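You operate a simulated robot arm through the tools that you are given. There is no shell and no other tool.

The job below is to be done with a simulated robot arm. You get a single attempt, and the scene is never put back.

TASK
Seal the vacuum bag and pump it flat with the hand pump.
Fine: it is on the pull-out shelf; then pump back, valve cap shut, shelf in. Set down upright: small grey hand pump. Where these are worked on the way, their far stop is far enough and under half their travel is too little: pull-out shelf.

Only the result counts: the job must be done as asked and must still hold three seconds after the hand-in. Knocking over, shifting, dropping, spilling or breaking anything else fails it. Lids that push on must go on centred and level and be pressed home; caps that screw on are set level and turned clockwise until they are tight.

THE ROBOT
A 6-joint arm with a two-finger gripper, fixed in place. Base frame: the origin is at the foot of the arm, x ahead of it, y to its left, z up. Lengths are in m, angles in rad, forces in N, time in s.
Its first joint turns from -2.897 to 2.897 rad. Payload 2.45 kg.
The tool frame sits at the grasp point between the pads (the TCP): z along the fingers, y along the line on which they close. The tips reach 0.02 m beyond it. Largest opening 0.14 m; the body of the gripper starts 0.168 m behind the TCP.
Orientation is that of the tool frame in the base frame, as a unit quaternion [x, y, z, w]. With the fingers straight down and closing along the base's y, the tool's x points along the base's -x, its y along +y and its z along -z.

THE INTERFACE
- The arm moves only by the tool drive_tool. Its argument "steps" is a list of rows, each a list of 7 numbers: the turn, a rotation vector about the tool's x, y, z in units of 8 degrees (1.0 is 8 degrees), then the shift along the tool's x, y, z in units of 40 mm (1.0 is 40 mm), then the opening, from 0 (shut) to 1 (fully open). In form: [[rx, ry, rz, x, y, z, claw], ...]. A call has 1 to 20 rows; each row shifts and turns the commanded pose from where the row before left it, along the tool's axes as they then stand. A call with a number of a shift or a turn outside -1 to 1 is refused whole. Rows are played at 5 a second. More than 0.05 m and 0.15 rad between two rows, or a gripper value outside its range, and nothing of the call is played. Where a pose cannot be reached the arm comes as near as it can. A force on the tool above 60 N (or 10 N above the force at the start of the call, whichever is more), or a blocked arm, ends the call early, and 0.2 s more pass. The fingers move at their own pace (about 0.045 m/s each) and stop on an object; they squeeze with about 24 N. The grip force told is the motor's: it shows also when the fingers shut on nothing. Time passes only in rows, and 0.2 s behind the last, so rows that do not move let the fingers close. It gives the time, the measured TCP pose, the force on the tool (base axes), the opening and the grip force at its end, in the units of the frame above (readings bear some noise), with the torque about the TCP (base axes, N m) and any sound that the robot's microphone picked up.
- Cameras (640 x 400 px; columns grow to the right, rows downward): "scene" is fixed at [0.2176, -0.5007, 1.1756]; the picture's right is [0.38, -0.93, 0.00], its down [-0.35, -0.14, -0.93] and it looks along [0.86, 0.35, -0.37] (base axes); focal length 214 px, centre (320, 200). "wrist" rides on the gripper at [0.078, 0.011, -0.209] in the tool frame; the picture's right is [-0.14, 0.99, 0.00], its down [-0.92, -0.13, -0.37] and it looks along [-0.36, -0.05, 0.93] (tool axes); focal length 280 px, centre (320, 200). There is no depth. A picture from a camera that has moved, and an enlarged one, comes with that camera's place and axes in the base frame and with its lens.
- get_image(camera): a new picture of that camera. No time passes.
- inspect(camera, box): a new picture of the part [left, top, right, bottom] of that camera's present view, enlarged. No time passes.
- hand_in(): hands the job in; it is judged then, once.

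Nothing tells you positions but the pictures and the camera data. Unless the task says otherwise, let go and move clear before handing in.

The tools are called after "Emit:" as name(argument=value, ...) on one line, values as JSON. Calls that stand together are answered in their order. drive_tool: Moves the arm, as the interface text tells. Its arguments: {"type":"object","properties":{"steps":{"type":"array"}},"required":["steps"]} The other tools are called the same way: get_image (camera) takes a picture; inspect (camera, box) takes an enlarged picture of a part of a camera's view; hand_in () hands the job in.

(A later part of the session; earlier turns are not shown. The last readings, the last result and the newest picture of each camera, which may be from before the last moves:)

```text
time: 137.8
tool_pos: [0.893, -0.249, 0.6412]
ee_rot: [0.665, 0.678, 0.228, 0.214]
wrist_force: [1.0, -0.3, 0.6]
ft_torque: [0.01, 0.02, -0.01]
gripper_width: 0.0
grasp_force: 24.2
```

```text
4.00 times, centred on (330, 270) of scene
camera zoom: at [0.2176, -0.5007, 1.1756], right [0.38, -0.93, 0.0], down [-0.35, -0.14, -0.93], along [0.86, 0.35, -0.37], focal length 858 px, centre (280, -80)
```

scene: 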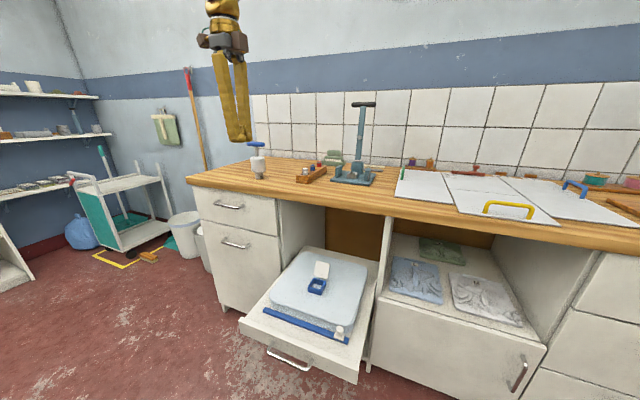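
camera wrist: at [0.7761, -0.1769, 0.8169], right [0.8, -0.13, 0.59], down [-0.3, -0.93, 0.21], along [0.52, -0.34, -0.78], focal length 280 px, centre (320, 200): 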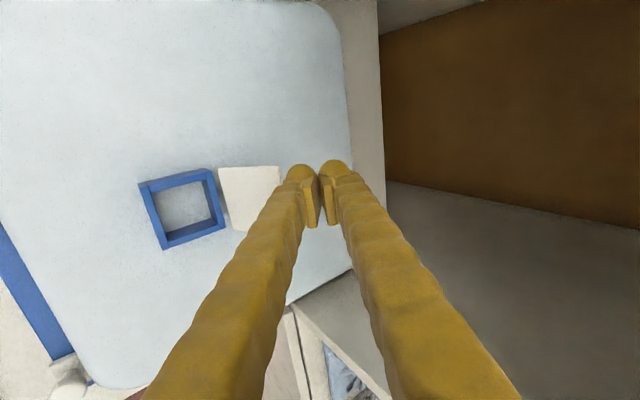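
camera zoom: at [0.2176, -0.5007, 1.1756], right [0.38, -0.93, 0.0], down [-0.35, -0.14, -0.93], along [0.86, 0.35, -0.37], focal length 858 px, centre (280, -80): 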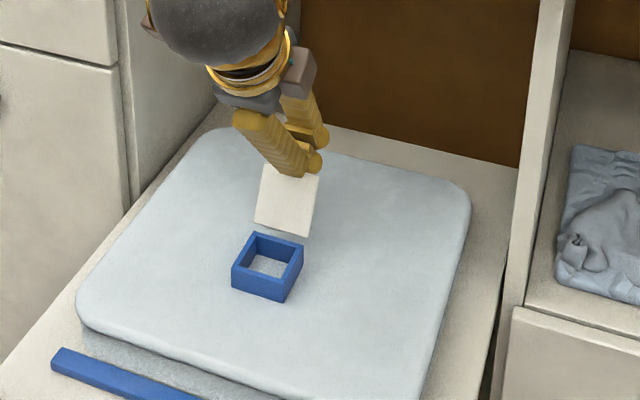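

The fingertips are over and behind the flap's top edge. I'll lower 8 mm and pull gently toward -x.

Emit:
drive_tool(steps=[[0, 0, 0, 0, -0.12, 0.16, 0], [0, 0, 0, 0, -0.2, -0.15, 0], [0, 0, 0, 0, -0.2, -0.15, 0], [0, 0, 0, 0, -0.2, -0.15, 0], [0, 0, 0, 0, 0, 0, 0]])

Emit:
inspect(camera="scene", box=[280, 220, 380, 320])

Emit:
get_image(camera="wrist")

```text
time: 139.1
tool_pos: [0.8631, -0.2501, 0.631]
ee_rot: [0.665, 0.678, 0.227, 0.215]
wrist_force: [-0.5, 1.3, -0.1]
ft_torque: [0.03, -0.01, 0.03]
gripper_width: 0.0001
grasp_force: 23.9
```

```text
4.00 times, centred on (330, 270) of scene
camera zoom: at [0.2176, -0.5007, 1.1756], right [0.38, -0.93, 0.0], down [-0.35, -0.14, -0.93], along [0.86, 0.35, -0.37], focal length 858 px, centre (280, -80)
```

zoom: 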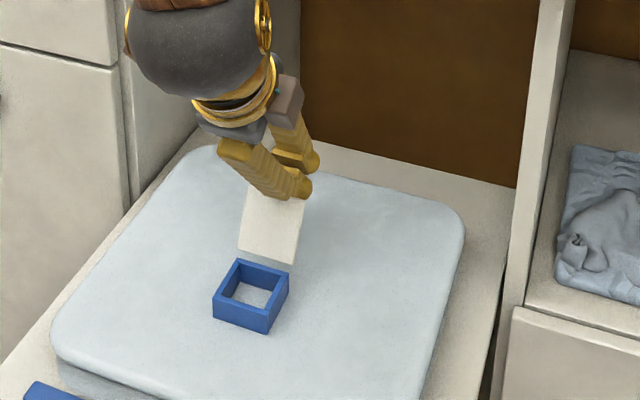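

```text
taken
camera wrist: at [0.7468, -0.1771, 0.8077], right [0.8, -0.13, 0.59], down [-0.3, -0.93, 0.21], along [0.52, -0.34, -0.78], focal length 280 px, centre (320, 200)
```

wrist: 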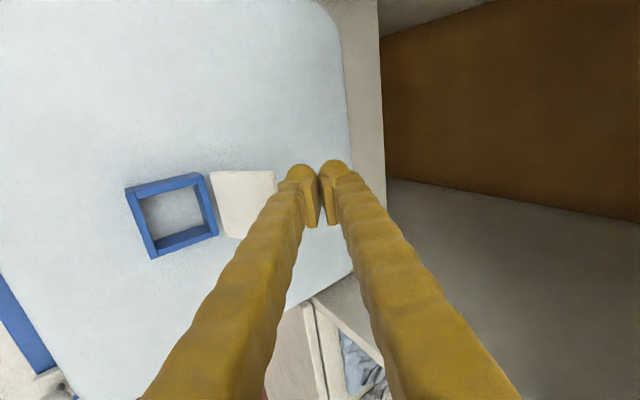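

The shelf itself slid further out instead of the flap folding, so it had some travel left. Let me check the full view.

Emit:
get_image(camera="scene")

Emit:
inspect(camera="scene", box=[220, 220, 400, 400])

```text
taken
```

scene: 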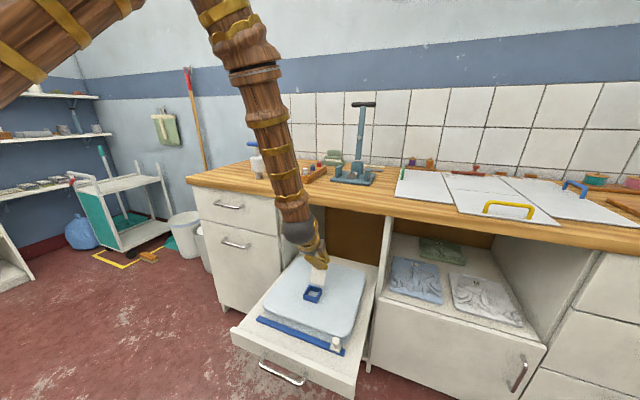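

```text
2.22 times, centred on (310, 310) of scene
camera zoom: at [0.2176, -0.5007, 1.1756], right [0.38, -0.93, 0.0], down [-0.35, -0.14, -0.93], along [0.86, 0.35, -0.37], focal length 477 px, centre (342, -44)
```

zoom: 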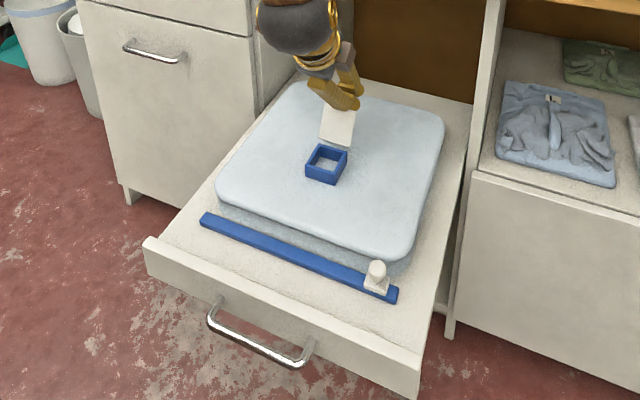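

The bag stays put on the shelf; only the shelf moved. I'll keep pulling until the shelf reaches its stop and the flap folds.

Emit:
drive_tool(steps=[[0, 0, 0, 0, -0.3, -0.225, 0], [0, 0, 0, 0, -0.3, -0.225, 0], [0, 0, 0, 0, -0.3, -0.225, 0], [0, 0, 0, 0, 0, 0, 0]])

Emit:
inspect(camera="scene", box=[220, 220, 400, 400])

Emit:
get_image(camera="wrist")

```text
time: 140.1
tool_pos: [0.8184, -0.25, 0.6338]
ee_rot: [0.665, 0.678, 0.228, 0.214]
wrist_force: [-0.8, -0.1, -0.6]
ft_torque: [-0.02, 0.0, 0.03]
gripper_width: 0.0
grasp_force: 24.4
```

```text
2.22 times, centred on (310, 310) of scene
camera zoom: at [0.2176, -0.5007, 1.1756], right [0.38, -0.93, 0.0], down [-0.35, -0.14, -0.93], along [0.86, 0.35, -0.37], focal length 477 px, centre (342, -44)
```

zoom: 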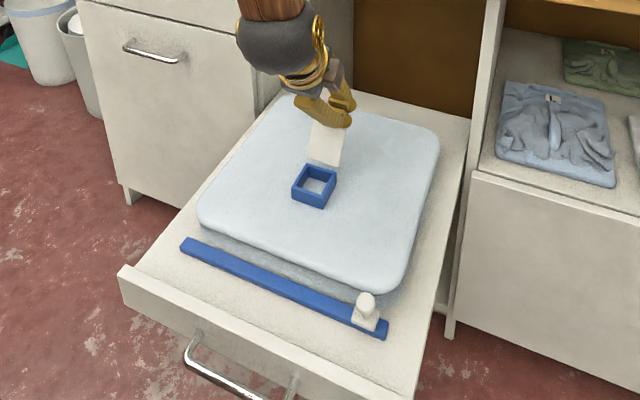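

```text
taken
camera wrist: at [0.7015, -0.1788, 0.8093], right [0.8, -0.13, 0.59], down [-0.3, -0.93, 0.21], along [0.52, -0.34, -0.78], focal length 280 px, centre (320, 200)
```

wrist: 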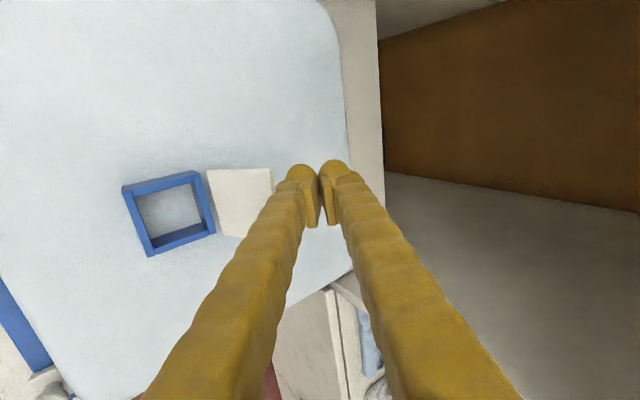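

Emit:
drive_tool(steps=[[0, 0, 0, 0, -0.3, -0.22, 0], [0, 0, 0, 0, -0.3, -0.22, 0], [0, 0, 0, 0, 0, 0, 0]])

Emit:
inspect(camera="scene", box=[220, 220, 400, 400])

Emit:
get_image(camera="wrist")

```text
time: 140.8
tool_pos: [0.7886, -0.2516, 0.6339]
ee_rot: [0.665, 0.678, 0.229, 0.214]
wrist_force: [8.5, -0.1, 6.9]
ft_torque: [0.0, -0.09, 0.0]
gripper_width: 0.0001
grasp_force: 23.5
```

```text
2.22 times, centred on (310, 310) of scene
camera zoom: at [0.2176, -0.5007, 1.1756], right [0.38, -0.93, 0.0], down [-0.35, -0.14, -0.93], along [0.86, 0.35, -0.37], focal length 477 px, centre (342, -44)
```

zoom: 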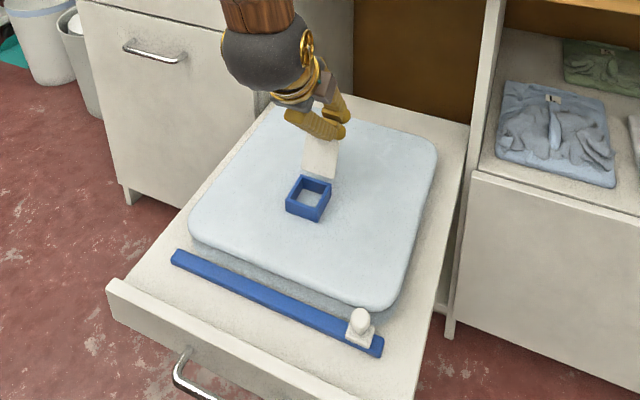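

```text
taken
camera wrist: at [0.6725, -0.1794, 0.8091], right [0.8, -0.13, 0.59], down [-0.3, -0.93, 0.21], along [0.52, -0.34, -0.78], focal length 280 px, centre (320, 200)
```

wrist: 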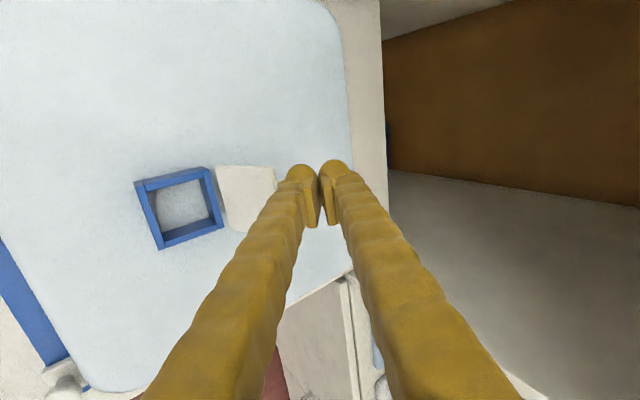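

Force has risen to about 8 N, so the shelf is at its stop and the flap is being pushed. Continuing to pull slowly.

Emit:
drive_tool(steps=[[0, 0, 0, 0, -0.2, -0.15, 0], [0, 0, 0, 0, -0.2, -0.15, 0], [0, 0, 0, 0, 0, 0, 0]])

Emit:
inspect(camera="scene", box=[220, 220, 400, 400])

Emit:
get_image(camera="wrist")

```text
time: 141.4
tool_pos: [0.7773, -0.2519, 0.6392]
ee_rot: [0.663, 0.677, 0.232, 0.22]
wrist_force: [10.1, 2.4, 13.8]
ft_torque: [0.07, -0.03, -0.01]
gripper_width: 0.0001
grasp_force: 24.4
stopped in row 2: the force on the tool passed its limit at 69 N (the readings are from after the stop); the commanded pose is now the measured one
```

```text
2.22 times, centred on (310, 310) of scene
camera zoom: at [0.2176, -0.5007, 1.1756], right [0.38, -0.93, 0.0], down [-0.35, -0.14, -0.93], along [0.86, 0.35, -0.37], focal length 477 px, centre (342, -44)
```

zoom: 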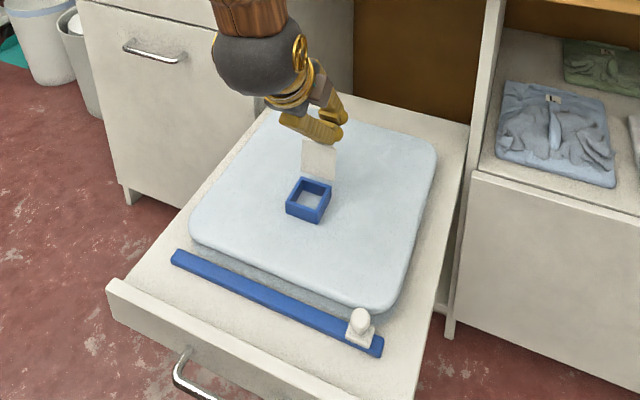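

```text
taken
camera wrist: at [0.6587, -0.1791, 0.8134], right [0.79, -0.12, 0.6], down [-0.3, -0.93, 0.21], along [0.53, -0.35, -0.77], focal length 280 px, centre (320, 200)
```

wrist: 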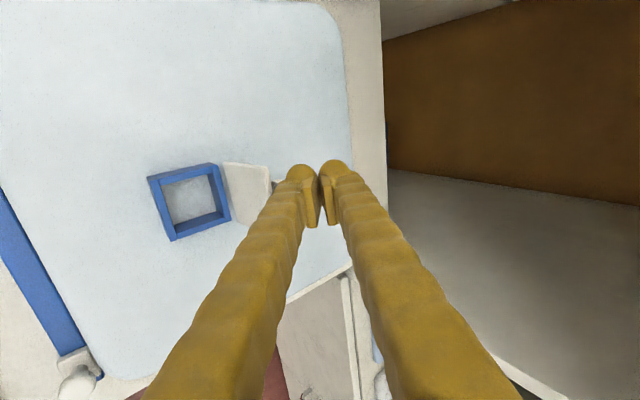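

The flap started to rise but jammed against the sloped finger. With the shelf now further out, the flap is clear of the worktop edge, so I can use a vertical tool behind it. I'll lift off, straighten up, and look.

Emit:
drive_tool(steps=[[0, 0, 0, 0, 0.4, -0.3, 0], [0, 0, 0, 0, 0.5, -0.7, 0], [0, 0, 0, 0, 0.5, -0.7, 0], [0, 0, 0, 0, 0.5, -0.7, 0], [1, 0, 0, 0, 0, 0, 0], [1, 0, 0, 0, 0, 0, 0], [1, 0, 0, 0, 0, 0, 0], [1, 0, 0, 0, 0, 0, 0], [0, 0, 0, 0, 0, 0, 0]])

Emit:
get_image(camera="wrist")

Emit:
inspect(camera="scene", box=[260, 230, 380, 350])

```text
time: 143.4
tool_pos: [0.7802, -0.2438, 0.76]
ee_rot: [0.692, 0.713, 0.094, 0.062]
wrist_force: [0.3, -0.8, -1.2]
ft_torque: [0.08, -0.02, 0.04]
gripper_width: 0.0
grasp_force: 24.5
out of reach, approached as far as the arm can: row 6, 7
```

```text
taken
camera wrist: at [0.7442, -0.1753, 0.9704], right [0.97, -0.11, 0.21], down [-0.17, -0.94, 0.29], along [0.17, -0.32, -0.93], focal length 280 px, centre (320, 200)
```

wrist: 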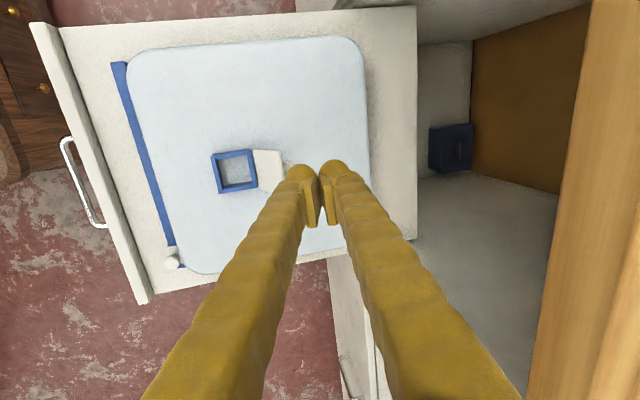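

```text
3.33 times, centred on (320, 290) of scene
camera zoom: at [0.2176, -0.5007, 1.1756], right [0.38, -0.93, 0.0], down [-0.35, -0.14, -0.93], along [0.86, 0.35, -0.37], focal length 715 px, centre (320, -100)
```

zoom: 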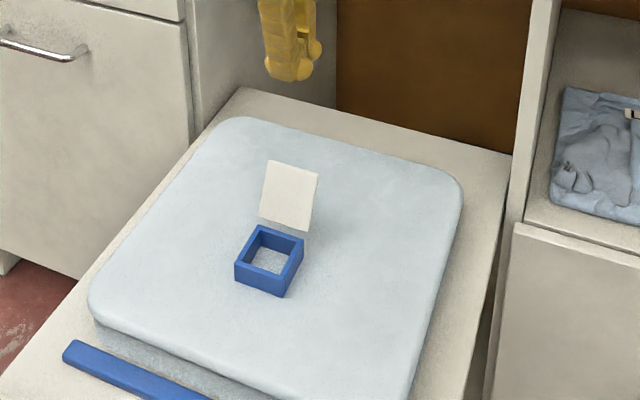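

Shelf is now fully out (0.40 m): hinge at about (0.736, 0.58), flap top at (0.763, 0.634), valve centre near x≈0.70. I'll straighten the tool and come down behind the flap at x≈0.79.

Emit:
drive_tool(steps=[[1, 0, 0, 0, 0, 0, 0], [0, -0.3, 0, 0, 0.3, 0, 0], [0, 0, 0, -0.1, 0, 0.7, 0], [0, 0, 0, 0, 0, 0.7, 0], [0, 0, 0, 0, 0, 0, 0]])

Emit:
get_image(camera="wrist")

Emit:
inspect(camera="scene", box=[260, 230, 380, 350])

```text
time: 144.6
tool_pos: [0.7979, -0.2447, 0.7056]
ee_rot: [0.694, 0.719, 0.029, 0.029]
wrist_force: [0.9, 0.1, 0.4]
ft_torque: [0.0, 0.02, -0.01]
gripper_width: 0.0
grasp_force: 24.2
```

```text
taken
camera wrist: at [0.7893, -0.1682, 0.9141], right [0.99, -0.1, 0.08], down [-0.12, -0.92, 0.36], along [0.04, -0.37, -0.93], focal length 280 px, centre (320, 200)
```

wrist: 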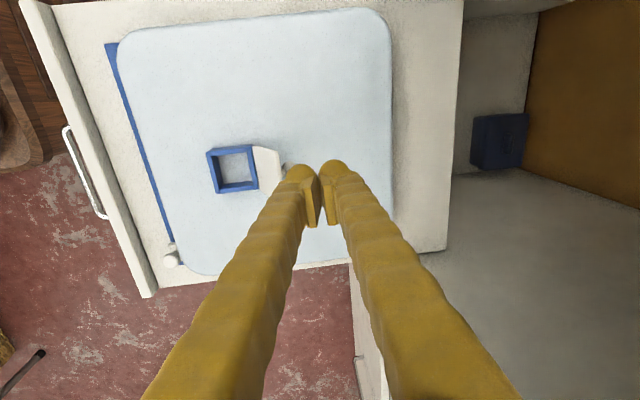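

```text
3.33 times, centred on (320, 290) of scene
camera zoom: at [0.2176, -0.5007, 1.1756], right [0.38, -0.93, 0.0], down [-0.35, -0.14, -0.93], along [0.86, 0.35, -0.37], focal length 715 px, centre (320, -100)
```

zoom: 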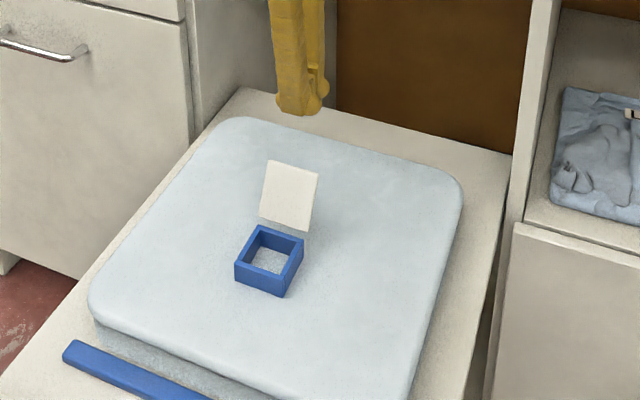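

Emit:
drive_tool(steps=[[0, 0, 0, 0, -0.03, 0.6, 0], [0, 0, 0, -0.05, -0.03, 0.6, 0], [0, 0, 0, -0.05, -0.03, 0.6, 0], [0, 0, 0, 0, 0, 0, 0]])

Emit:
get_image(camera="wrist")

Emit:
inspect(camera="scene", box=[260, 230, 380, 350])

```text
time: 145.6
tool_pos: [0.8005, -0.2506, 0.6337]
ee_rot: [0.694, 0.719, 0.029, 0.029]
wrist_force: [-0.4, -0.5, 0.2]
ft_torque: [-0.01, -0.03, 0.02]
gripper_width: 0.0001
grasp_force: 24.2
```

```text
taken
camera wrist: at [0.7925, -0.1729, 0.8427], right [0.99, -0.1, 0.08], down [-0.12, -0.93, 0.36], along [0.04, -0.37, -0.93], focal length 280 px, centre (320, 200)
```

wrist: 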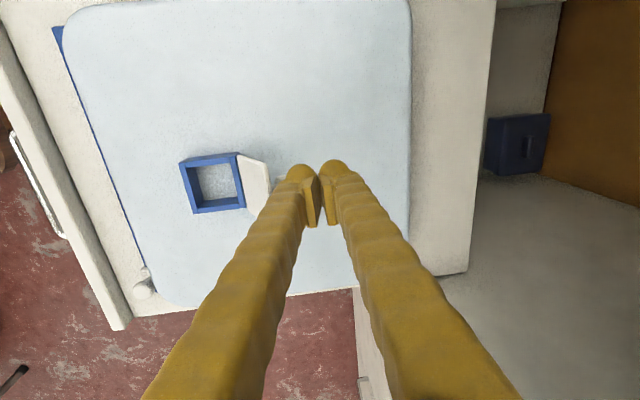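

```text
3.33 times, centred on (320, 290) of scene
camera zoom: at [0.2176, -0.5007, 1.1756], right [0.38, -0.93, 0.0], down [-0.35, -0.14, -0.93], along [0.86, 0.35, -0.37], focal length 715 px, centre (320, -100)
```

zoom: 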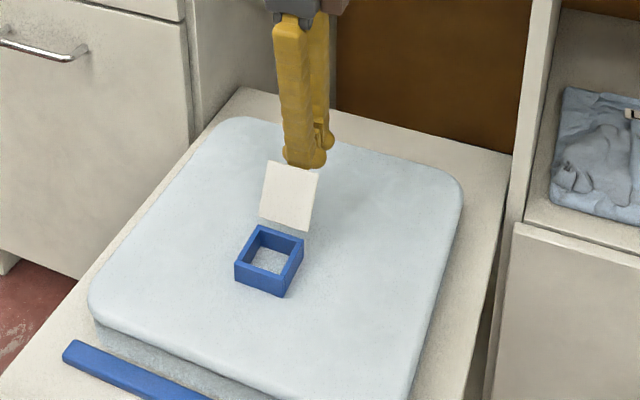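

The fingers are behind the flap now. I'll lower 14 mm more and pull toward -x.

Emit:
drive_tool(steps=[[0, 0, 0, 0, -0.03, 0.35, 0], [0, 0, 0, 0, -0.3, 0, 0], [0, 0, 0, 0, -0.3, 0, 0], [0, 0, 0, 0, -0.3, 0, 0], [0, 0, 0, 0, 0, 0, 0]])

Emit:
get_image(camera="wrist")

Emit:
inspect(camera="scene", box=[260, 230, 380, 350])

```text
time: 146.3
tool_pos: [0.7932, -0.2508, 0.6243]
ee_rot: [0.694, 0.719, 0.033, 0.037]
wrist_force: [10.9, 3.8, 12.0]
ft_torque: [0.1, 0.16, -0.12]
gripper_width: 0.0
grasp_force: 24.1
stopped in row 3: the force on the tool passed its limit at 70 N (the readings are from after the stop); the commanded pose is now the measured one
```

```text
taken
camera wrist: at [0.7823, -0.173, 0.8333], right [0.99, -0.1, 0.1], down [-0.13, -0.92, 0.36], along [0.05, -0.37, -0.93], focal length 280 px, centre (320, 200)
```

wrist: 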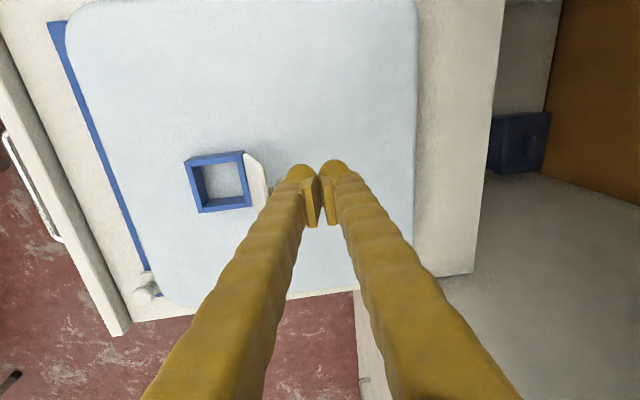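

```text
3.33 times, centred on (320, 290) of scene
camera zoom: at [0.2176, -0.5007, 1.1756], right [0.38, -0.93, 0.0], down [-0.35, -0.14, -0.93], along [0.86, 0.35, -0.37], focal length 715 px, centre (320, -100)
```

zoom: 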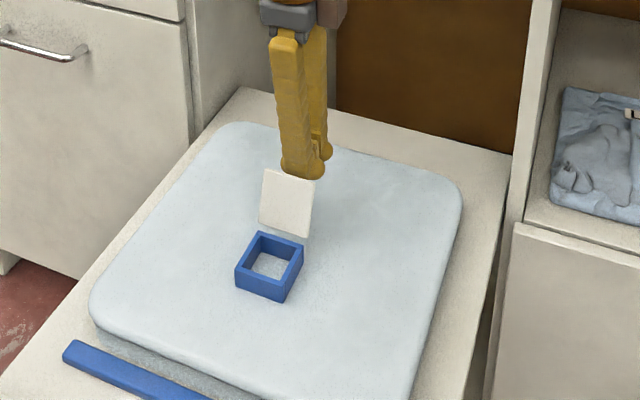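

The fingertip seems to be jamming on the knob on the flap's back. I'll back off, raise the tip to bear on the flap's upper edge only, and pull again.

Emit:
drive_tool(steps=[[0, 0, 0, 0, 0.25, -0.15, 0], [0, 0, 0, 0, 0, -0.3, 0], [0, 0, 0, 0, 0, 0, 0]])

Emit:
inspect(camera="scene", box=[280, 250, 360, 330])

Emit:
inspect(camera="wrist", box=[160, 100, 360, 260])

```text
time: 147.1
tool_pos: [0.8007, -0.2509, 0.6421]
ee_rot: [0.694, 0.719, 0.032, 0.033]
wrist_force: [-0.1, 0.0, 0.0]
ft_torque: [0.03, -0.04, 0.02]
gripper_width: 0.0
grasp_force: 24.0
```

```text
5.00 times, centred on (320, 290) of scene
camera zoom: at [0.2176, -0.5007, 1.1756], right [0.38, -0.93, 0.0], down [-0.35, -0.14, -0.93], along [0.86, 0.35, -0.37], focal length 1072 px, centre (320, -250)
```

zoom: 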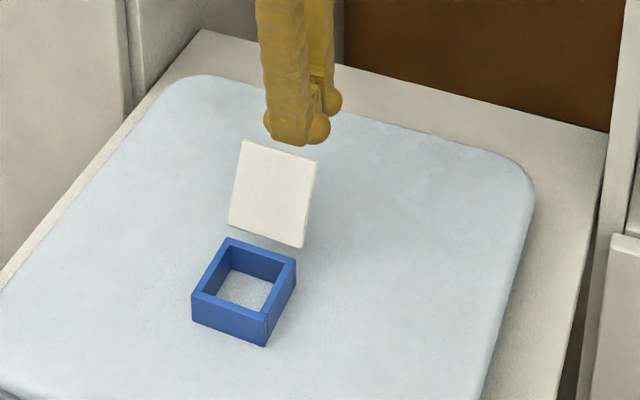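

```text
2.50 times, centred on (260, 180) of wrist
camera zoom: at [0.7898, -0.1727, 0.8508], right [0.99, -0.1, 0.09], down [-0.13, -0.92, 0.36], along [0.05, -0.37, -0.93], focal length 701 px, centre (470, 250)
```

zoom: 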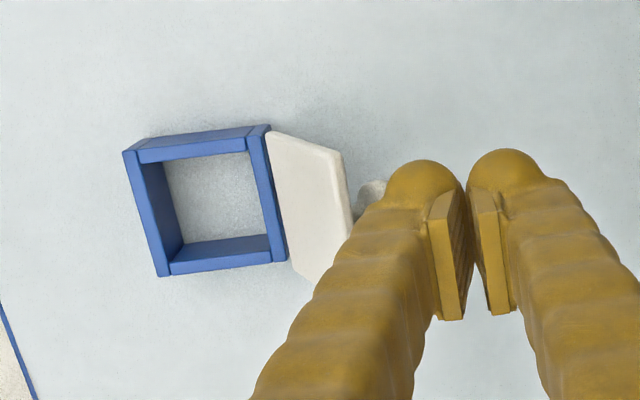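

Emit:
drive_tool(steps=[[0, 0, 0, 0, -0.35, 0, 0], [0, 0, 0, 0, -0.35, 0, 0], [0, 0, 0, 0, -0.25, 0, 0], [0, 0, 0, 0, -0.2, 0, 0], [0, 0, 0, 0, 0, 0, 0]])

Emit:
inspect(camera="scene", box=[280, 250, 360, 330])

Emit:
inspect(camera="wrist", box=[160, 100, 360, 260])

```text
time: 148.1
tool_pos: [0.7605, -0.2513, 0.6435]
ee_rot: [0.693, 0.719, 0.033, 0.038]
wrist_force: [5.5, 2.7, 16.1]
ft_torque: [0.12, 0.02, -0.07]
gripper_width: 0.0
grasp_force: 24.1
stopped in row 4: the force on the tool passed its limit at 68 N (the readings are from after the stop); the commanded pose is now the measured one
```

```text
5.00 times, centred on (320, 290) of scene
camera zoom: at [0.2176, -0.5007, 1.1756], right [0.38, -0.93, 0.0], down [-0.35, -0.14, -0.93], along [0.86, 0.35, -0.37], focal length 1072 px, centre (320, -250)
```

zoom: 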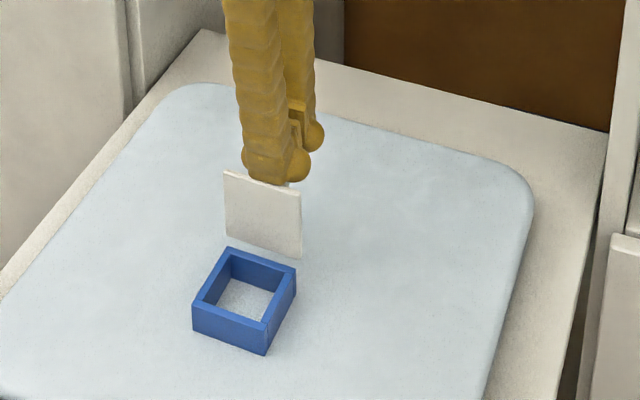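

```text
2.50 times, centred on (260, 180) of wrist
camera zoom: at [0.7487, -0.1733, 0.8511], right [0.99, -0.1, 0.1], down [-0.13, -0.92, 0.36], along [0.06, -0.37, -0.93], focal length 701 px, centre (470, 250)
```

zoom: 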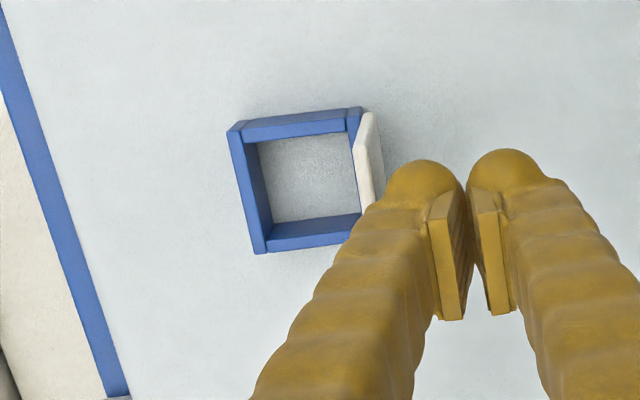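

The flap is now upright, but the knob on its back is pushing up on the fingertip. I'll raise the tip about 10 mm and continue.

Emit:
drive_tool(steps=[[0, 0, 0, 0, 0.02, -0.25, 0], [0, 0, 0, 0, -0.2, 0, 0], [0, 0, 0, 0, -0.2, 0, 0], [0, 0, 0, 0, 0, 0, 0]])

Emit:
inspect(camera="scene", box=[280, 250, 360, 330])

Emit:
inspect(camera="wrist", box=[160, 100, 360, 260])

```text
time: 149.1
tool_pos: [0.7437, -0.2524, 0.6497]
ee_rot: [0.693, 0.719, 0.033, 0.038]
wrist_force: [1.0, 1.0, 7.2]
ft_torque: [0.04, 0.06, -0.02]
gripper_width: 0.0001
grasp_force: 24.1
```

```text
5.00 times, centred on (320, 290) of scene
camera zoom: at [0.2176, -0.5007, 1.1756], right [0.38, -0.93, 0.0], down [-0.35, -0.14, -0.93], along [0.86, 0.35, -0.37], focal length 1072 px, centre (320, -250)
```

zoom: 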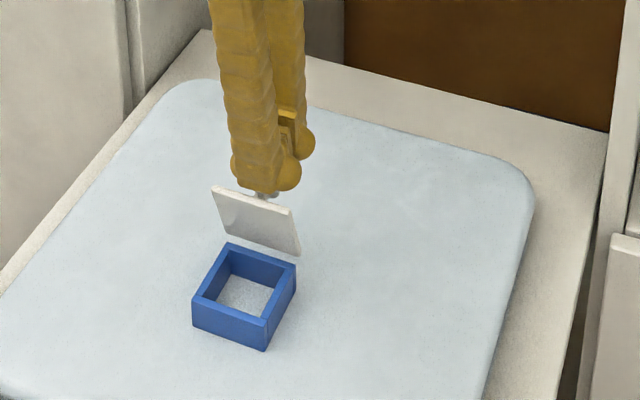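

```text
2.50 times, centred on (260, 180) of wrist
camera zoom: at [0.7321, -0.1735, 0.8589], right [0.99, -0.1, 0.1], down [-0.13, -0.92, 0.36], along [0.05, -0.37, -0.93], focal length 701 px, centre (470, 250)
```

zoom: 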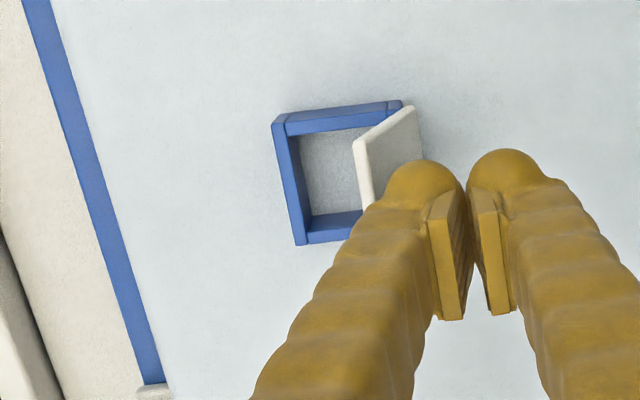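

The flap is past vertical and folding toward closed. Continuing.

Emit:
drive_tool(steps=[[0, 0, 0, 0, -0.25, -0.03, 0], [0, 0, 0, 0, -0.25, 0, 0], [0, 0, 0, 0, 0, 0, 0]])

Emit:
inspect(camera="scene", box=[280, 250, 360, 330])

Emit:
inspect(camera="wrist", box=[160, 100, 360, 260])

```text
time: 149.9
tool_pos: [0.7243, -0.252, 0.6485]
ee_rot: [0.693, 0.719, 0.033, 0.036]
wrist_force: [0.4, -0.4, -0.7]
ft_torque: [-0.02, 0.03, -0.04]
gripper_width: 0.0001
grasp_force: 24.0
```

```text
5.00 times, centred on (320, 290) of scene
camera zoom: at [0.2176, -0.5007, 1.1756], right [0.38, -0.93, 0.0], down [-0.35, -0.14, -0.93], along [0.86, 0.35, -0.37], focal length 1072 px, centre (320, -250)
```

zoom: 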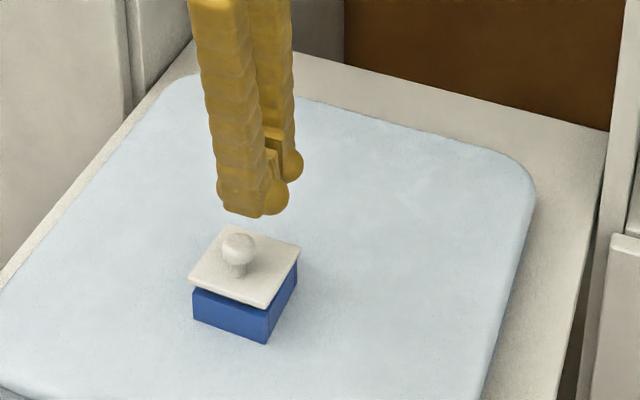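

```text
2.50 times, centred on (260, 180) of wrist
camera zoom: at [0.7117, -0.1736, 0.8573], right [0.99, -0.1, 0.1], down [-0.13, -0.92, 0.36], along [0.05, -0.37, -0.93], focal length 701 px, centre (470, 250)
```

zoom: 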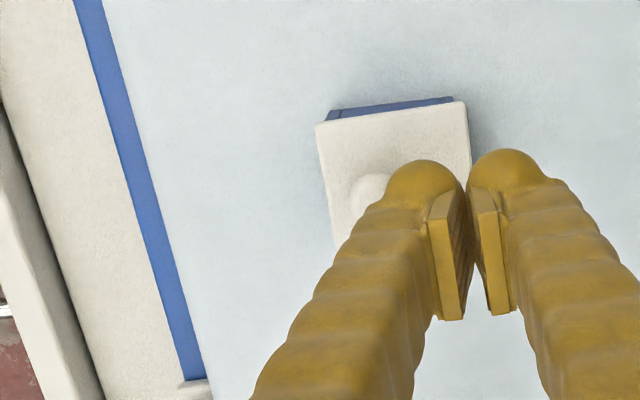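

The cap has dropped shut. Now I'll press it home from above on its knob at about (0.692, -0.248).

Emit:
drive_tool(steps=[[0, 0, 0, 0, 0, -0.4, 0], [0.65, 0, 0, 0, 0, 0, 0], [0, 0, 0, 0.08, -0.4, 0, 0], [0, 0, 0, 0, -0.4, 0, 0], [0, 0, 0, 0, 0, 0, 0]])

Emit:
inspect(camera="scene", box=[280, 250, 360, 330])

Emit:
get_image(camera="wrist")

```text
time: 151.1
tool_pos: [0.6895, -0.2515, 0.6645]
ee_rot: [0.694, 0.72, 0.0, 0.006]
wrist_force: [0.1, 0.0, 0.3]
ft_torque: [0.01, -0.02, 0.03]
gripper_width: 0.0
grasp_force: 24.0
```

```text
5.00 times, centred on (320, 290) of scene
camera zoom: at [0.2176, -0.5007, 1.1756], right [0.38, -0.93, 0.0], down [-0.35, -0.14, -0.93], along [0.86, 0.35, -0.37], focal length 1072 px, centre (320, -250)
```

zoom: 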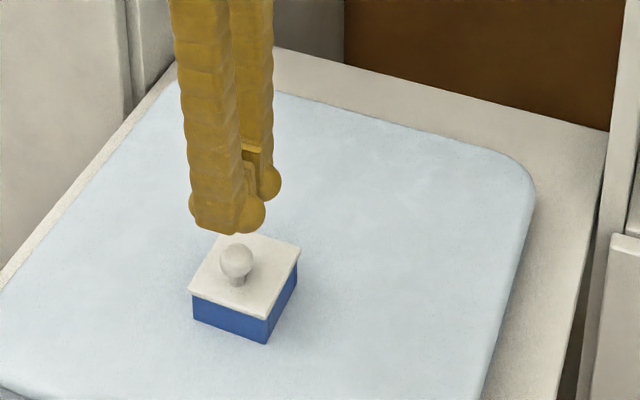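

```text
taken
camera wrist: at [0.6966, -0.172, 0.8736], right [0.99, -0.1, 0.01], down [-0.1, -0.92, 0.37], along [-0.03, -0.37, -0.93], focal length 280 px, centre (320, 200)
```

wrist: 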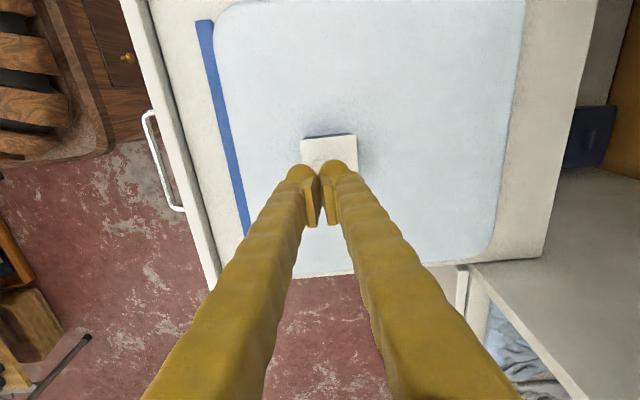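

Emit:
drive_tool(steps=[[0, 0, 0, 0.07, -0.05, 0.3, 0], [0, 0, 0, 0, 0, 0.3, 0], [0, 0, 0, 0, 0, 0.15, 0], [0, 0, 0, 0, 0, 0, 0]])

Emit:
inspect(camera="scene", box=[280, 250, 360, 330])

```text
time: 152.1
tool_pos: [0.6892, -0.2499, 0.6345]
ee_rot: [0.695, 0.719, 0.0, 0.006]
wrist_force: [-0.1, -0.2, -0.1]
ft_torque: [-0.05, -0.02, 0.01]
gripper_width: 0.0
grasp_force: 23.4
```

```text
5.00 times, centred on (320, 290) of scene
camera zoom: at [0.2176, -0.5007, 1.1756], right [0.38, -0.93, 0.0], down [-0.35, -0.14, -0.93], along [0.86, 0.35, -0.37], focal length 1072 px, centre (320, -250)
```

zoom: 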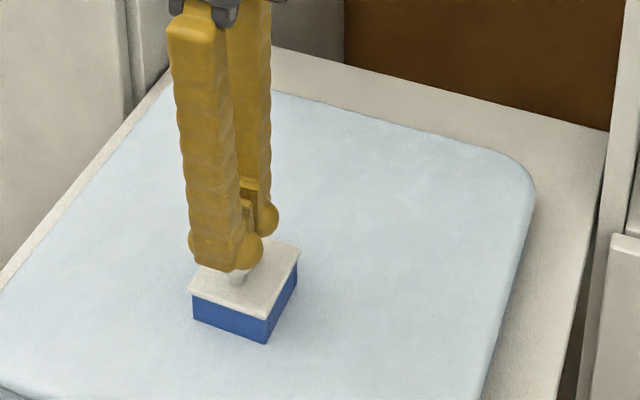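

Emit:
drive_tool(steps=[[0, 0, 0, 0, 0, 0.12, 0], [0, 0, 0, 0, 0, 0.1, 0], [0, 0, 0, 0, 0, 0, 0]])

Emit:
drive_tool(steps=[[0, 0, 0, 0, 0, 0.08, 0], [0, 0, 0, 0, 0, 0, 0]])

Emit:
inspect(camera="scene", box=[280, 250, 360, 330])

```text
time: 152.9
tool_pos: [0.6886, -0.2491, 0.6268]
ee_rot: [0.695, 0.719, 0.0, 0.006]
wrist_force: [0.1, -0.1, -0.7]
ft_torque: [0.01, -0.03, 0.05]
gripper_width: 0.0001
grasp_force: 23.5
```

```text
time: 153.5
tool_pos: [0.6897, -0.2493, 0.6232]
ee_rot: [0.694, 0.72, -0.001, 0.006]
wrist_force: [-0.4, -0.2, 0.1]
ft_torque: [0.02, 0.02, -0.02]
gripper_width: 0.0
grasp_force: 24.1
```

```text
5.00 times, centred on (320, 290) of scene
camera zoom: at [0.2176, -0.5007, 1.1756], right [0.38, -0.93, 0.0], down [-0.35, -0.14, -0.93], along [0.86, 0.35, -0.37], focal length 1072 px, centre (320, -250)
```

zoom: 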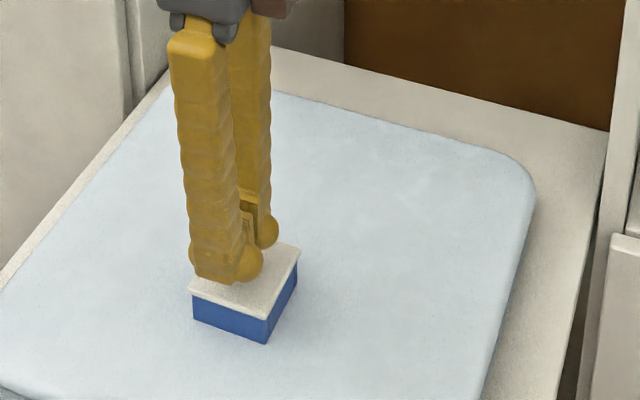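

Emit:
drive_tool(steps=[[0, 0, 0, 0, 0, 0.1, 0], [0, 0, 0, 0, 0, 0, 0]])

Emit:
drive_tool(steps=[[0, 0, 0, 0, 0, 0.1, 0], [0, 0, 0, 0, 0, 0, 0]])

Emit:
inspect(camera="scene", box=[280, 250, 360, 330])

```text
time: 154.1
tool_pos: [0.689, -0.2498, 0.6196]
ee_rot: [0.694, 0.72, 0.0, 0.006]
wrist_force: [1.1, 2.3, 5.9]
ft_torque: [0.02, 0.01, 0.01]
gripper_width: 0.006
grasp_force: 28.8
```

```text
time: 154.7
tool_pos: [0.6894, -0.2484, 0.6152]
ee_rot: [0.695, 0.719, 0.0, 0.007]
wrist_force: [-0.7, -4.0, 11.2]
ft_torque: [-0.06, -0.03, 0.0]
gripper_width: 0.0058
grasp_force: 29.9
```

```text
5.00 times, centred on (320, 290) of scene
camera zoom: at [0.2176, -0.5007, 1.1756], right [0.38, -0.93, 0.0], down [-0.35, -0.14, -0.93], along [0.86, 0.35, -0.37], focal length 1072 px, centre (320, -250)
```

zoom: 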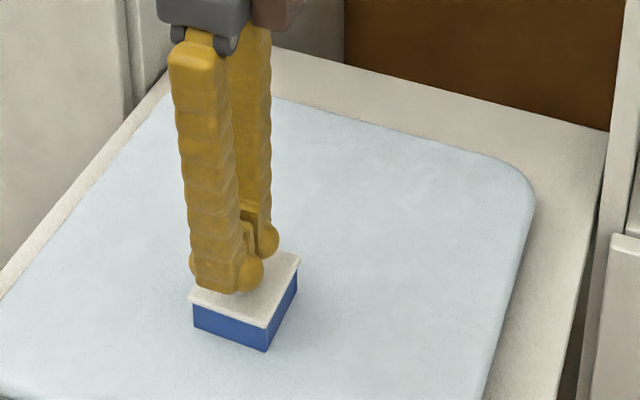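

Contact on the knob at about 11 N. I'll press a bit further for a positive close.

Emit:
drive_tool(steps=[[0, 0, 0, 0, 0, 0.1, 0], [0, 0, 0, 0, 0, 0, 0]])

Emit:
drive_tool(steps=[[0, 0, 0, 0, 0, 0.1, 0], [0, 0, 0, 0, 0, 0, 0]])

Emit:
inspect(camera="scene", box=[280, 250, 360, 330])

```text
time: 155.3
tool_pos: [0.6902, -0.2489, 0.6127]
ee_rot: [0.695, 0.719, 0.001, 0.007]
wrist_force: [1.3, -3.9, 50.5]
ft_torque: [-0.13, -0.33, -0.08]
gripper_width: 0.0059
grasp_force: 29.6
```

```text
time: 155.6
tool_pos: [0.6911, -0.2495, 0.6137]
ee_rot: [0.694, 0.72, 0.001, 0.008]
wrist_force: [1.2, 8.1, 32.3]
ft_torque: [0.18, -0.14, -0.18]
gripper_width: 0.0063
grasp_force: 29.7
stopped in row 1: the force on the tool passed its limit at 71 N (the readings are from after the stop); the commanded pose is now the measured one
```

```text
5.00 times, centred on (320, 290) of scene
camera zoom: at [0.2176, -0.5007, 1.1756], right [0.38, -0.93, 0.0], down [-0.35, -0.14, -0.93], along [0.86, 0.35, -0.37], focal length 1072 px, centre (320, -250)
```

zoom: 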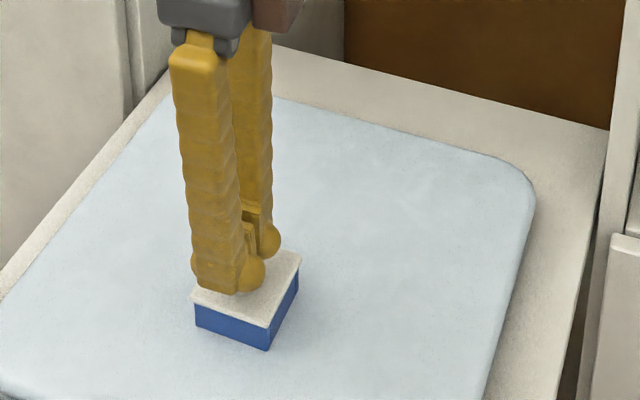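

The cap is pressed home. The fingers may be pinching the knob, so I'll open them before lifting.

Emit:
drive_tool(steps=[[0, 0, 0, 0, 0, -0.1, 0.4], [0, 0, 0, 0, 0, 0, 0.4], [0, 0, 0, 0, 0, 0, 0.4], [0, 0, 0, 0, 0, -0.5, 0.4], [0, 0, 0, 0, 0, -1, 0.4], [0, 0, 0, 0, 0, -1, 0.4], [0, 0, 0, 0, 0, 0, 0.4]])

Emit:
inspect(camera="scene", box=[220, 220, 400, 400])

Emit:
get_image(camera="wrist")

Emit:
inspect(camera="scene", box=[280, 250, 360, 330])

```text
time: 157.2
tool_pos: [0.6875, -0.2482, 0.7161]
ee_rot: [0.695, 0.719, 0.0, 0.007]
wrist_force: [-0.6, 0.5, -0.2]
ft_torque: [-0.02, -0.03, -0.04]
gripper_width: 0.0558
grasp_force: 0.0
```

```text
2.22 times, centred on (310, 310) of scene
camera zoom: at [0.2176, -0.5007, 1.1756], right [0.38, -0.93, 0.0], down [-0.35, -0.14, -0.93], along [0.86, 0.35, -0.37], focal length 477 px, centre (342, -44)
```

zoom: 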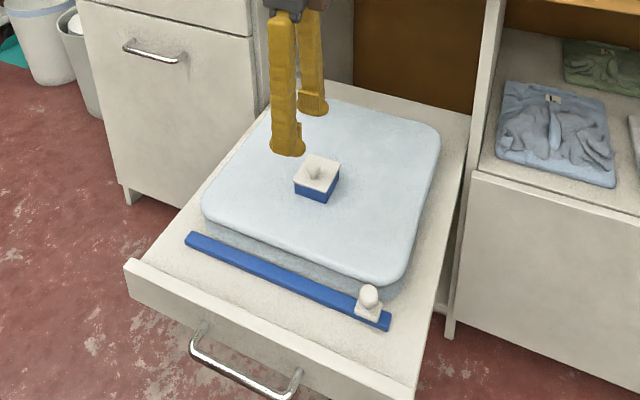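

```text
taken
camera wrist: at [0.693, -0.1686, 0.9241], right [0.99, -0.1, 0.01], down [-0.1, -0.92, 0.38], along [-0.03, -0.37, -0.93], focal length 280 px, centre (320, 200)
```

wrist: 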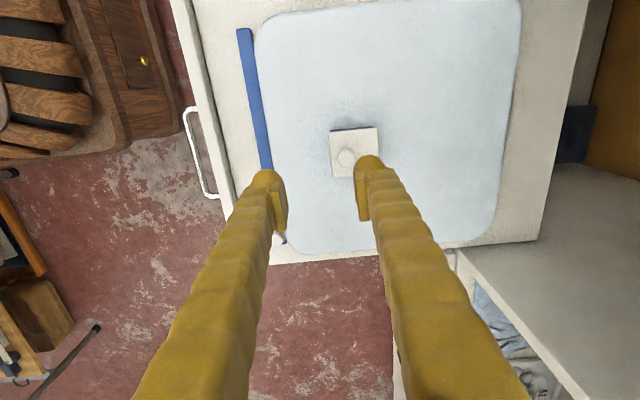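

```text
5.00 times, centred on (320, 290) of scene
camera zoom: at [0.2176, -0.5007, 1.1756], right [0.38, -0.93, 0.0], down [-0.35, -0.14, -0.93], along [0.86, 0.35, -0.37], focal length 1072 px, centre (320, -250)
```

zoom: 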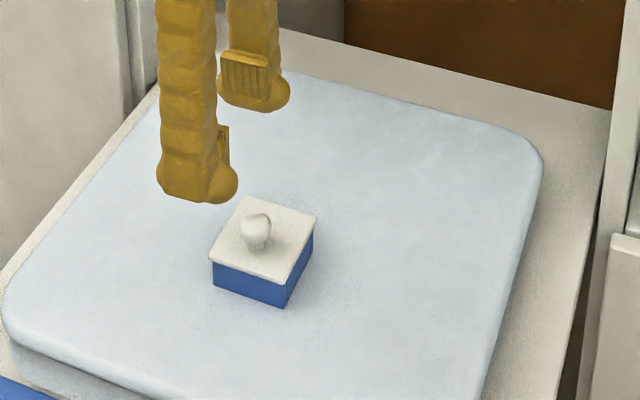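

The cap is shut flush, the bag is flat, and the slider is at its end. Now the shelf: I'll straddle its front lip (x≈0.53) with the fingers and push it in. First I move above it and check.

Emit:
drive_tool(steps=[[0, 0, 0, 0, 0, -0.5, 0.4], [0, 0, 0, 0, -0.6, -0.5, 0.4], [0, 0, 0, 0, -1, 0, 0.4], [0, 0, 0, 0, -1, 0, 0.4], [0, 0, 0, 0, -0.8, 0.5, 0.4], [0, 0, 0, 0, -0.4, 0.8, 0.4], [0, 0, 0, 0, 0, 0.8, 0.4], [0, 0, 0, 0, 0, 0.6, 0.4], [0, 0, 0, 0, 0, 0, 0.4]])

Emit:
get_image(camera="wrist")

Emit:
inspect(camera="scene", box=[200, 240, 360, 400])

```text
time: 159.2
tool_pos: [0.5363, -0.2543, 0.646]
ee_rot: [0.694, 0.719, 0.001, 0.007]
wrist_force: [0.6, -0.2, -0.4]
ft_torque: [-0.01, 0.0, 0.03]
gripper_width: 0.0562
grasp_force: 0.1
```

```text
taken
camera wrist: at [0.5425, -0.1753, 0.8537], right [0.99, -0.1, 0.01], down [-0.1, -0.92, 0.38], along [-0.03, -0.37, -0.93], focal length 280 px, centre (320, 200)
```

wrist: 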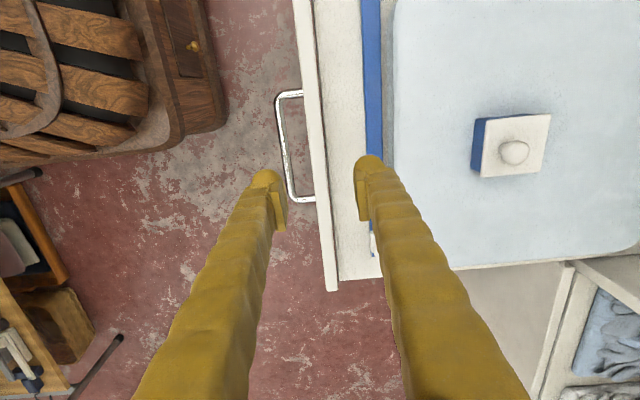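

```text
2.50 times, centred on (280, 320) of scene
camera zoom: at [0.2176, -0.5007, 1.1756], right [0.38, -0.93, 0.0], down [-0.35, -0.14, -0.93], along [0.86, 0.35, -0.37], focal length 536 px, centre (420, -100)
```

zoom: 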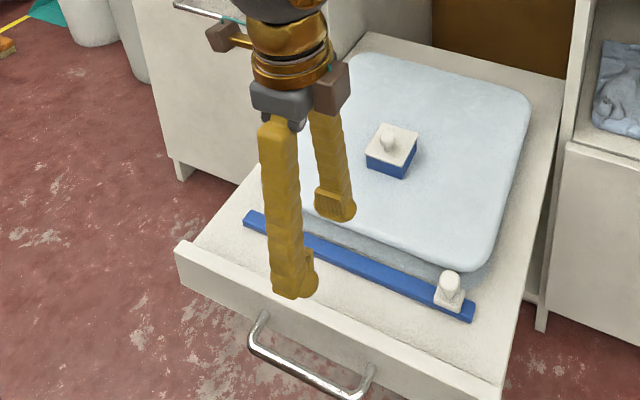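

The lip is centred between the fingers. Lowering to straddle it.

Emit:
drive_tool(steps=[[0, 0, 0, 0, 0.03, 0.7, 0.4], [0, 0, 0, 0, 0, 0.7, 0.4], [0, 0, 0, 0, 0, 0.7, 0.4], [0, 0, 0, 0, 0, 0.45, 0.4], [0, 0, 0, 0, 0, 0, 0.4]])

Emit:
get_image(camera="wrist")

Emit:
inspect(camera="scene", box=[200, 240, 360, 400])

```text
time: 160.4
tool_pos: [0.5399, -0.2564, 0.5438]
ee_rot: [0.695, 0.719, 0.002, 0.005]
wrist_force: [0.6, 0.0, -0.1]
ft_torque: [-0.02, 0.01, -0.02]
gripper_width: 0.0559
grasp_force: 0.0
```

```text
taken
camera wrist: at [0.5466, -0.1769, 0.7513], right [0.99, -0.1, 0.01], down [-0.1, -0.92, 0.37], along [-0.03, -0.37, -0.93], focal length 280 px, centre (320, 200)
```

wrist: 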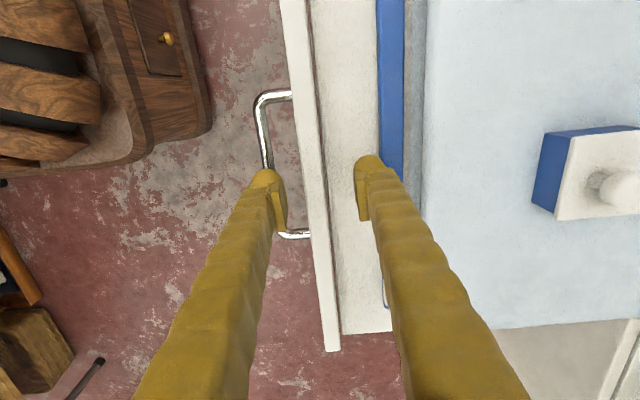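

```text
2.50 times, centred on (280, 320) of scene
camera zoom: at [0.2176, -0.5007, 1.1756], right [0.38, -0.93, 0.0], down [-0.35, -0.14, -0.93], along [0.86, 0.35, -0.37], focal length 536 px, centre (420, -100)
```

zoom: 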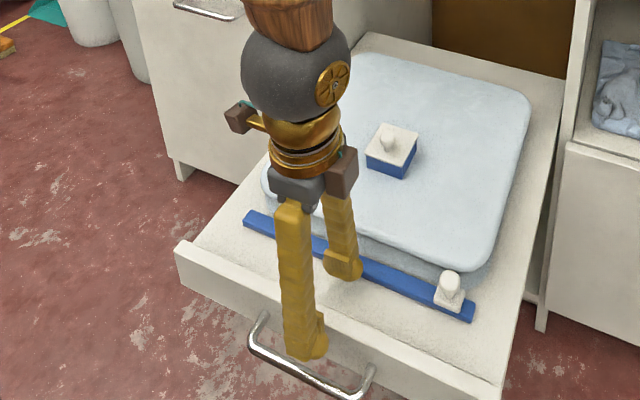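

Straddling properly. I'll narrow the fingers to just loosely hold the lip and push inward along +x.

Emit:
drive_tool(steps=[[0, 0, 0, 0, 0, 0, 0.18], [0, 0, 0, 0, 0, 0, 0.18], [0, 0, 0, -0.01, 0.3, 0, 0.18], [0, 0, 0, -0.02, 0.5, 0, 0.18], [0, 0, 0, -0.02, 0.5, 0, 0.18], [0, 0, 0, 0, 0, 0, 0.18]])

Emit:
inspect(camera="scene", box=[200, 240, 360, 400])

```text
time: 161.8
tool_pos: [0.5928, -0.256, 0.5436]
ee_rot: [0.695, 0.719, 0.001, 0.007]
wrist_force: [-0.3, -0.4, 0.4]
ft_torque: [-0.02, 0.0, -0.01]
gripper_width: 0.0253
grasp_force: 0.1
```

```text
2.50 times, centred on (280, 320) of scene
camera zoom: at [0.2176, -0.5007, 1.1756], right [0.38, -0.93, 0.0], down [-0.35, -0.14, -0.93], along [0.86, 0.35, -0.37], focal length 536 px, centre (420, -100)
```

zoom: 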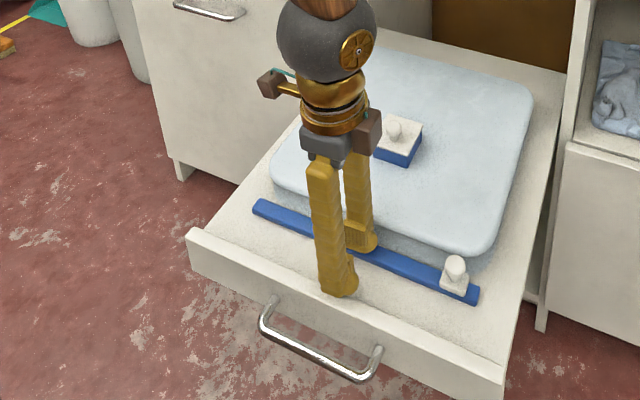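

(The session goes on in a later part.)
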